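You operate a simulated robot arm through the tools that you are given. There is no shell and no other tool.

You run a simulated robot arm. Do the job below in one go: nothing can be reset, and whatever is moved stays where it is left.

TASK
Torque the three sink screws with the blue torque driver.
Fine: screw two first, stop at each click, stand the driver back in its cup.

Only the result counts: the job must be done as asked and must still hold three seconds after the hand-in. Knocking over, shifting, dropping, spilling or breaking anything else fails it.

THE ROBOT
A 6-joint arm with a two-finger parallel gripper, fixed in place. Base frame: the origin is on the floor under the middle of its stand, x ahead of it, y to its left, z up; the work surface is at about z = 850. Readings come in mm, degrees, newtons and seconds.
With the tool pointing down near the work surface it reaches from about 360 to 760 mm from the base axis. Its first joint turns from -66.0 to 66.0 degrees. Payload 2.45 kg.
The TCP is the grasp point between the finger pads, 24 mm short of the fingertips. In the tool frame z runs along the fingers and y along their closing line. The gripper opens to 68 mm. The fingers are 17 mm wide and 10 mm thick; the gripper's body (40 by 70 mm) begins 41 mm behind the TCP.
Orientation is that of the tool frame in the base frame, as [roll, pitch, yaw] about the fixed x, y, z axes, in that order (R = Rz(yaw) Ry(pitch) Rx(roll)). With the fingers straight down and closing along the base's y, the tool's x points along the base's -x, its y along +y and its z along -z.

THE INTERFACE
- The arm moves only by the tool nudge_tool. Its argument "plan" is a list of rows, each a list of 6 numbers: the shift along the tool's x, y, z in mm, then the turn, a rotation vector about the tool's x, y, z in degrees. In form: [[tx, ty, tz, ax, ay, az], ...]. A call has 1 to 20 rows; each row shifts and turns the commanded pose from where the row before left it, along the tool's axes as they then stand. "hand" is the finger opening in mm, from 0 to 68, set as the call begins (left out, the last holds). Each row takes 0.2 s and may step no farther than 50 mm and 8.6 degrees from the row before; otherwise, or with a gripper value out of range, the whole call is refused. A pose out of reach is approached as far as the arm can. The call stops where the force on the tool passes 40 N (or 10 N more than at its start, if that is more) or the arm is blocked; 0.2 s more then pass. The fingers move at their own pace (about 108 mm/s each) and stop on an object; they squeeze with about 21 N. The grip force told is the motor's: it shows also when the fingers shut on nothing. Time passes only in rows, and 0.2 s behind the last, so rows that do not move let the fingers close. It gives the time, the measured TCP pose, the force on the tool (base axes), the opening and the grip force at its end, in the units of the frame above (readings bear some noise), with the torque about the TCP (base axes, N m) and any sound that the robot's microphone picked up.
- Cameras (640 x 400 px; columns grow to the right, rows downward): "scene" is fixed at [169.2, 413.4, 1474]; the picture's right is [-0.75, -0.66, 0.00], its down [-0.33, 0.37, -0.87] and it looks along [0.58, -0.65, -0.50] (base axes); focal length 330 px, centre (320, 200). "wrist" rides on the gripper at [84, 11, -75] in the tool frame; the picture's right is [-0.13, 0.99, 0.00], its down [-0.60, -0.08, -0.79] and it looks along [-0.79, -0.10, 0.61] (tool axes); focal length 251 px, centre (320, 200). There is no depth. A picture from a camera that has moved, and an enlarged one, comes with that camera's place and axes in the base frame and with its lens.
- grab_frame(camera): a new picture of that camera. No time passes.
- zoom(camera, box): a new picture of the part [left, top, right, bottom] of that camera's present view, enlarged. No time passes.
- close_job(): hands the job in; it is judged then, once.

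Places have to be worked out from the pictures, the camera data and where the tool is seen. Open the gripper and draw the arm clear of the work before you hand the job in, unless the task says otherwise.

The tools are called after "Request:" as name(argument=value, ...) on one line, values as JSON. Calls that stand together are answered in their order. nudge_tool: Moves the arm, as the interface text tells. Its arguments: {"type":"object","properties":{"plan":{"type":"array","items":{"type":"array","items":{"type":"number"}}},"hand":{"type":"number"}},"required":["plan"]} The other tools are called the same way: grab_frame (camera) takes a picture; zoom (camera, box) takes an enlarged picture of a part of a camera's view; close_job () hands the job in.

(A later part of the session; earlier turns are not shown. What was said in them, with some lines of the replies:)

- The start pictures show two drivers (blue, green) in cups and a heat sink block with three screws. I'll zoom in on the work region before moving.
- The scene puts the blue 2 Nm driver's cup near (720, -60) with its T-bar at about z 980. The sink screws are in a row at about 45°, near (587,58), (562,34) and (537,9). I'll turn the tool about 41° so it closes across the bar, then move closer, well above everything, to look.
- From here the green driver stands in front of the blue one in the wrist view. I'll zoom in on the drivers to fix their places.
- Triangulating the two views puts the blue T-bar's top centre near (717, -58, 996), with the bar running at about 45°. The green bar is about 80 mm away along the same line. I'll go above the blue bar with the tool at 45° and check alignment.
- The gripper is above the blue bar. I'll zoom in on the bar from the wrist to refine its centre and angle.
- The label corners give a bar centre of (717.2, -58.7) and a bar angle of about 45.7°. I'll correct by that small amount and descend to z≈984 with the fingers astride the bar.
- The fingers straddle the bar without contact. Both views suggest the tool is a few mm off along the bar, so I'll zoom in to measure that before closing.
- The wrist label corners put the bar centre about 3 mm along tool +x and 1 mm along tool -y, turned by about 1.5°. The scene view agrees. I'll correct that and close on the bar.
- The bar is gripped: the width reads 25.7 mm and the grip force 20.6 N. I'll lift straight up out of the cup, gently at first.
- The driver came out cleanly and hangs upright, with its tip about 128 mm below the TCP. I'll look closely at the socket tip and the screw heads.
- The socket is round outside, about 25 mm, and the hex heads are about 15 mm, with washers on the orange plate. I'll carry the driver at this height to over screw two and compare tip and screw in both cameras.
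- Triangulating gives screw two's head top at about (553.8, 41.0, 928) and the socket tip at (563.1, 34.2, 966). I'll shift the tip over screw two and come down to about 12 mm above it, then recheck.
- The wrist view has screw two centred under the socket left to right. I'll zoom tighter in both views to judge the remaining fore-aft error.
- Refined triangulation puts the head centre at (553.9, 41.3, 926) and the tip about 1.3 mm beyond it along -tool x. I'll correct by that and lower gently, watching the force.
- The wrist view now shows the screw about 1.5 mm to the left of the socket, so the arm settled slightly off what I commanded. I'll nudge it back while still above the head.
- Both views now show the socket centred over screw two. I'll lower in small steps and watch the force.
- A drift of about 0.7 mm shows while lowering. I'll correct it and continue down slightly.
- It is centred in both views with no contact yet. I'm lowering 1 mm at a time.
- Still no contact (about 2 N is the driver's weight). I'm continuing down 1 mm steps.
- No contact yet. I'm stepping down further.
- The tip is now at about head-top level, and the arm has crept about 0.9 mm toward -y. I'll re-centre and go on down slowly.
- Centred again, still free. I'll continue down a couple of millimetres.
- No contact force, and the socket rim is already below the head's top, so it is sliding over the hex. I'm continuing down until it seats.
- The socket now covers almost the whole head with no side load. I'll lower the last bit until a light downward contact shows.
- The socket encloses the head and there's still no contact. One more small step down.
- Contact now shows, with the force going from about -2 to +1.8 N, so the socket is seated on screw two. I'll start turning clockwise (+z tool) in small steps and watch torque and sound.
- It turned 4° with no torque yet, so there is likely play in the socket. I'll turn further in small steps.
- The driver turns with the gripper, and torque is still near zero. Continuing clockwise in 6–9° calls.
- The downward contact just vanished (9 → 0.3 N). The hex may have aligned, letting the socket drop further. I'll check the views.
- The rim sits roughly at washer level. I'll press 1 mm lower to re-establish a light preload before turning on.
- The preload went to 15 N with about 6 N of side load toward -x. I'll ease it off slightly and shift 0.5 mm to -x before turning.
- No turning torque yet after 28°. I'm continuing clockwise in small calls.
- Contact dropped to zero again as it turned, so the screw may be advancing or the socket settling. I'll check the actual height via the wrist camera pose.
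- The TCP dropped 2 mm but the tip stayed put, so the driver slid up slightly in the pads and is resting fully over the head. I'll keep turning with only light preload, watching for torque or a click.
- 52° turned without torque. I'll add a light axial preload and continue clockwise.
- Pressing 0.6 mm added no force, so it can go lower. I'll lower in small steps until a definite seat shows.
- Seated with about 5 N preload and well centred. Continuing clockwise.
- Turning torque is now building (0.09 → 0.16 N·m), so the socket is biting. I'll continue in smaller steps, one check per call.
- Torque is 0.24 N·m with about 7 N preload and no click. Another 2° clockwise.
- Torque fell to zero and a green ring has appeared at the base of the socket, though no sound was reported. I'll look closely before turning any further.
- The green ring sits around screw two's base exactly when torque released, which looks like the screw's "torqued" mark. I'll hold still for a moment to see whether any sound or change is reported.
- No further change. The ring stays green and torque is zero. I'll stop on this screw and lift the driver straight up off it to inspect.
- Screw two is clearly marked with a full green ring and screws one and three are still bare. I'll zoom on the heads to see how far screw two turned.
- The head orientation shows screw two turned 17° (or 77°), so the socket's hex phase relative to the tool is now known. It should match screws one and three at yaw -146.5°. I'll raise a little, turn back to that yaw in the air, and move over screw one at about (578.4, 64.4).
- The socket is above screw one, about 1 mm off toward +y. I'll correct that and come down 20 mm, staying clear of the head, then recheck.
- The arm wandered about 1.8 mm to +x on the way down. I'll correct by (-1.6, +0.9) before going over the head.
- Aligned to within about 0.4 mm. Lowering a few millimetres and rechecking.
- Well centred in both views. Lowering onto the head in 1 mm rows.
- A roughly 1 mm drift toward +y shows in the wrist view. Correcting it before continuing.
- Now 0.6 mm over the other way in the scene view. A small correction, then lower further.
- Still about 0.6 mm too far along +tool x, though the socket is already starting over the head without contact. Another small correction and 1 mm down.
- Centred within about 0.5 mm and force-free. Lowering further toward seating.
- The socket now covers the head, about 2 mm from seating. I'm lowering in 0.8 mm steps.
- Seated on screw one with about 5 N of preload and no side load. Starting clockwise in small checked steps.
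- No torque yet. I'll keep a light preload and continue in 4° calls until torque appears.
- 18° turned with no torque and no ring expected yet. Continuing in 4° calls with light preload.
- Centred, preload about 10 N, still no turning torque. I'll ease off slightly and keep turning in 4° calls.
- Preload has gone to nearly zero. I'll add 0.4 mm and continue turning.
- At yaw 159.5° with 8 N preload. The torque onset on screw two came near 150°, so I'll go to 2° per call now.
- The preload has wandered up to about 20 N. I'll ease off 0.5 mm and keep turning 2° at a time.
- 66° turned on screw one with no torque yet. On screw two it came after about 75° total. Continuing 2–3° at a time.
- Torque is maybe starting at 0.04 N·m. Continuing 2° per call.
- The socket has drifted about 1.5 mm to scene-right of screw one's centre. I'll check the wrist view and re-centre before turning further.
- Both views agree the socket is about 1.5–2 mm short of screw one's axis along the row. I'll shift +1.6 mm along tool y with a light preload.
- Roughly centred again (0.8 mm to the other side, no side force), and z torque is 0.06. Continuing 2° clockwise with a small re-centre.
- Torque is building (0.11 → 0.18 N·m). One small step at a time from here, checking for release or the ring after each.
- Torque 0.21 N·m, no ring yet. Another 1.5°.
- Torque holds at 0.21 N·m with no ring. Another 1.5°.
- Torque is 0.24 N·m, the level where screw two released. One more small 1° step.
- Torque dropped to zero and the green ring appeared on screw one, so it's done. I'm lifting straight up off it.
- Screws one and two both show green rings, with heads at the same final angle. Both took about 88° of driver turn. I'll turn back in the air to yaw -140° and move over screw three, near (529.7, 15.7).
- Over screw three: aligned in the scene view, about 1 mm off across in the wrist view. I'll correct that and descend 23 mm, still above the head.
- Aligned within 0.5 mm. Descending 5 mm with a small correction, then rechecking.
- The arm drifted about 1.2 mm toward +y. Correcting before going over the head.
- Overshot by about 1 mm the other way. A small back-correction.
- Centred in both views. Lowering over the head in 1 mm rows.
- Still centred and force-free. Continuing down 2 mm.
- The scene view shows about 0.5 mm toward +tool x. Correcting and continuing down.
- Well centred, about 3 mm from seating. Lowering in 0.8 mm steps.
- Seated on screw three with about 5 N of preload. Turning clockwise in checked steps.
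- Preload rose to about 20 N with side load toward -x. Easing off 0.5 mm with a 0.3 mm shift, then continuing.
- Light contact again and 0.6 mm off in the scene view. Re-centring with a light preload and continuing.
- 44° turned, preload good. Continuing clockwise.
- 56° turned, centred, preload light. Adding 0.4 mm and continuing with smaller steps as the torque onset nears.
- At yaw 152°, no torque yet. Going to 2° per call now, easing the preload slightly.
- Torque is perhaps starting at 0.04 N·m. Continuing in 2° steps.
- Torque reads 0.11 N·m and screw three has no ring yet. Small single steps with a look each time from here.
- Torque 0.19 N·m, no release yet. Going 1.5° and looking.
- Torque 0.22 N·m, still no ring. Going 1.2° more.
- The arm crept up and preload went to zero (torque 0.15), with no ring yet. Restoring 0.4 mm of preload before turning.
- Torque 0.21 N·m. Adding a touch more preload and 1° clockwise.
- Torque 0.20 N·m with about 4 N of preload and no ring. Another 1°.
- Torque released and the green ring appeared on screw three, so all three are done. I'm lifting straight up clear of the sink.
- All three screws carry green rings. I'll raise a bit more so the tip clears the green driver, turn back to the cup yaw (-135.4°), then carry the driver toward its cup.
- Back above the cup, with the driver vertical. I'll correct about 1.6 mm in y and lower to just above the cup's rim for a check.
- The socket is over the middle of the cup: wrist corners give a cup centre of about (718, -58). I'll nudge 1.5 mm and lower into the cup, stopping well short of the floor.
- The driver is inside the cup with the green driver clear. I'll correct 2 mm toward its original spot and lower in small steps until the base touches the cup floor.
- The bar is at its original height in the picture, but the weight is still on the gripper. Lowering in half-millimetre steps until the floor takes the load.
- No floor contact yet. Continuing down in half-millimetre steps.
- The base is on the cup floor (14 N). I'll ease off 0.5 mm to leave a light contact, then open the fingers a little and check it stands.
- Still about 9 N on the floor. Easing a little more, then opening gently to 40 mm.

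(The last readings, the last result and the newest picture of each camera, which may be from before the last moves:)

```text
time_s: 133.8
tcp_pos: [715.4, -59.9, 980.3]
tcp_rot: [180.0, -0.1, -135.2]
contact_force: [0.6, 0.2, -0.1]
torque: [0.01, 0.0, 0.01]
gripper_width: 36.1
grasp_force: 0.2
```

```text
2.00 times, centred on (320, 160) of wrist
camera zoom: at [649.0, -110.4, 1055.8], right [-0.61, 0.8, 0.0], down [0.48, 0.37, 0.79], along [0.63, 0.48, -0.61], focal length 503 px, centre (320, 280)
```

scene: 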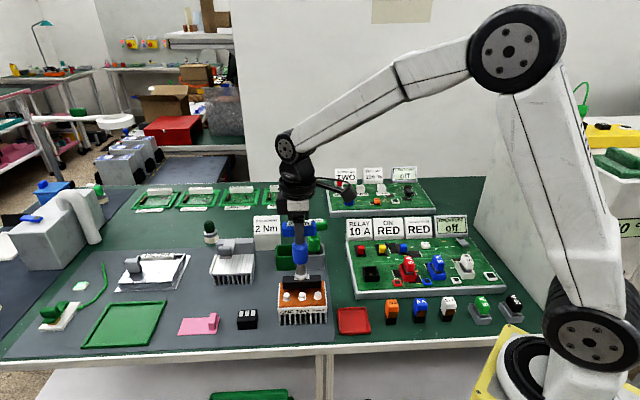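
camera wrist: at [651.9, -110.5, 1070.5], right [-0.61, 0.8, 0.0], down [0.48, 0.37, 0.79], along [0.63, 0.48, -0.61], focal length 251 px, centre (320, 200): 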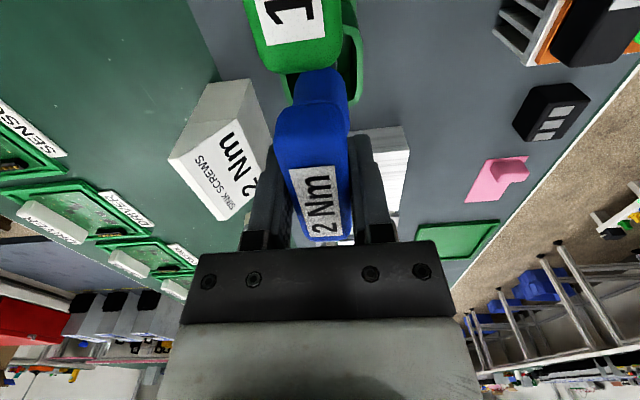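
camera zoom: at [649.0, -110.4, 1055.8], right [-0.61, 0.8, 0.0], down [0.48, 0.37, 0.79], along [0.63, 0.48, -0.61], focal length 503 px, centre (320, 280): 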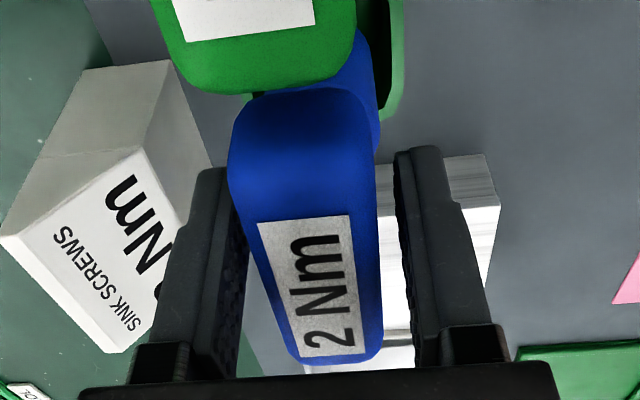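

The driver stands upright by itself in the cup. I'll open fully and rise straight up clear of it.

Request:
nudge_tool(plan=[[0, 0, 0, 0, 0, 0], [0, 0, 0, 0, 0, 0], [0, 0, 0, 0, 0, 0]], hand=66)

Request:
zoom(camera="wrist", box=[230, 60, 410, 260])

Request:
zoom(camera="scene", box=[255, 200, 325, 275])

```text
time_s: 134.6
tcp_pos: [716.6, -60.2, 979.9]
tcp_rot: [180.0, 0.0, -135.4]
contact_force: [0.8, 0.2, 0.0]
torque: [0.01, -0.05, 0.01]
gripper_width: 66.1
grasp_force: 0.0
```

```text
2.00 times, centred on (320, 160) of wrist
camera zoom: at [649.1, -110.4, 1056.0], right [-0.61, 0.8, 0.0], down [0.48, 0.37, 0.79], along [0.63, 0.48, -0.61], focal length 503 px, centre (320, 280)
```

zoom: 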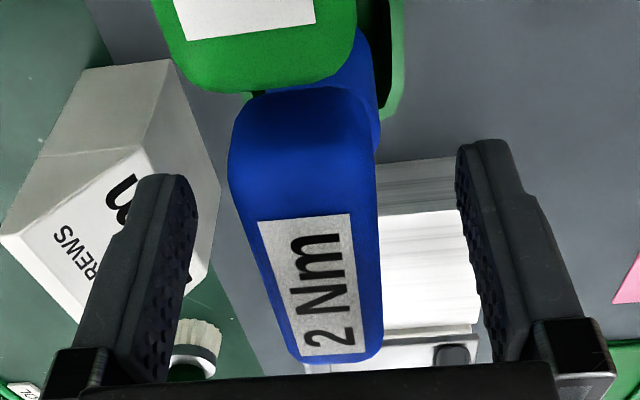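

```text
5.33 times, centred on (290, 238) of scene
camera zoom: at [169.2, 413.4, 1474.0], right [-0.75, -0.66, 0.0], down [-0.33, 0.37, -0.87], along [0.58, -0.65, -0.5], focal length 1760 px, centre (480, 0)
```

zoom: 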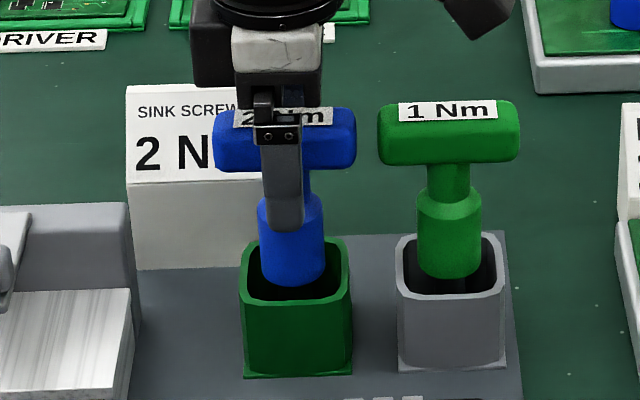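

The fingers are open and clear of the bar, and the driver stands still. Rising straight up, then drawing back clear of the work.

Request:
nudge_tool(plan=[[0, 0, -5, 0, 0, 0], [0, 0, -10, 0, 0, 0], [0, 0, -15, 0, 0, 0], [0, 0, -20, 0, 0, 0], [0, 0, -25, 0, 0, 0], [0, 0, -30, 0, 0, 0], [0, 0, -30, 0, 0, 0], [0, 0, -30, 0, 0, 0], [0, 0, -30, 0, 0, 0], [0, 0, -30, 0, 0, 0], [0, 0, 0, 0, 0, 0]])

Request:
grab_frame(camera="scene")

Request:
zoom(camera="scene", box=[250, 205, 340, 320])

```text
time_s: 137.0
tcp_pos: [719.1, -58.3, 1204.0]
tcp_rot: [179.9, 0.0, -135.3]
contact_force: [-0.8, 0.2, 0.6]
torque: [-0.03, 0.05, -0.04]
gripper_width: 65.9
grasp_force: 0.1
```

```text
taken
```

scene: 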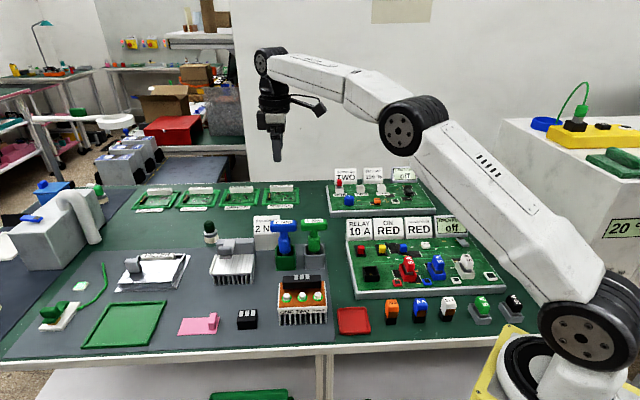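

```text
3.48 times, centred on (295, 262) of scene
camera zoom: at [169.2, 413.4, 1474.0], right [-0.75, -0.66, 0.0], down [-0.33, 0.37, -0.87], along [0.58, -0.65, -0.5], focal length 1148 px, centre (407, -17)
```

zoom: 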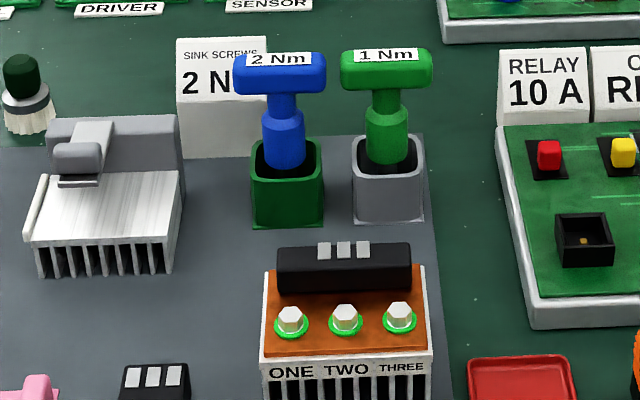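

The driver is back in its cup and all three rings are green. I'll draw the arm back toward its start position and check the driver is standing upright and steady.

Request:
nudge_tool(plan=[[20, 15, -10, 0, 0, 0], [25, 20, -10, 0, 0, 0], [25, 20, -10, 0, 0, 0], [25, 20, -10, 0, 0, 0], [25, 20, -10, 0, 0, 0], [20, 15, -10, 0, 0, 0], [0, 0, 0, 0, 0, 0], [0, 0, 0, 0, 0, 0], [0, 0, 0, 0, 0, 0], [0, 0, 0, 0, 0, 0]])

Request:
zoom(camera="scene", box=[265, 210, 335, 275])

Request:
grab_frame(camera="scene")

Request:
grab_frame(camera="wrist")

```text
time_s: 139.2
tcp_pos: [538.2, -80.5, 1263.0]
tcp_rot: [180.0, 0.0, -135.4]
contact_force: [0.0, -0.2, 0.0]
torque: [-0.01, 0.03, 0.0]
gripper_width: 66.0
grasp_force: 0.0
```

```text
6.15 times, centred on (300, 242) of scene
camera zoom: at [169.2, 413.4, 1474.0], right [-0.75, -0.66, 0.0], down [-0.33, 0.37, -0.87], along [0.58, -0.65, -0.5], focal length 2031 px, centre (443, -62)
```

zoom: 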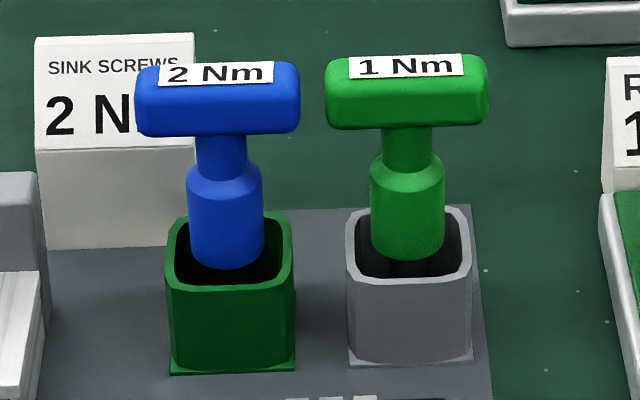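

```text
taken
```

scene: 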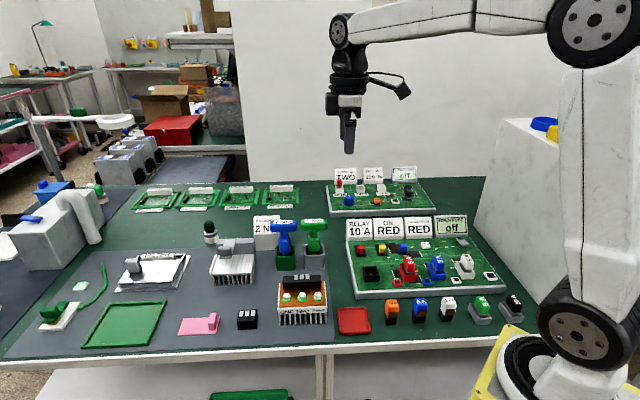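

```text
taken
camera wrist: at [471.1, -130.6, 1339.9], right [-0.61, 0.8, 0.0], down [0.48, 0.37, 0.79], along [0.63, 0.48, -0.61], focal length 251 px, centre (320, 200)
```

wrist: 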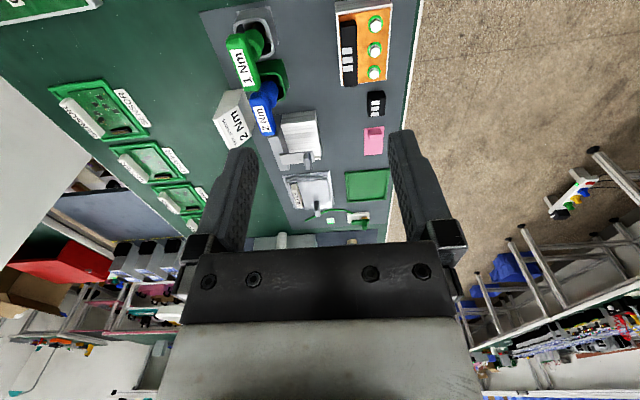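

Everything holds: the blue driver stands upright in its cup and all three sink screws have green rings. The green driver and everything else are where they were, and the gripper is open and clear. Handing the job in.

Request:
close_job()

```text
The job is handed in.
```

All three sink screws are torqued with the blue 2 Nm driver, screw two first, then one, then three. The job is handed in.

- **Stopping point:** the microphone never reported a click. I stopped each screw when the turning torque rose to about 0.2 N·m and then fell to zero. On every screw, a green ring appeared around the head at that moment, and I turned it no further.
- **Driver:** it is standing upright in its cup and stayed put after I let go.
- **Everything else:** in the last pictures nothing else had moved. The gripper is open and the arm is clear of the work.
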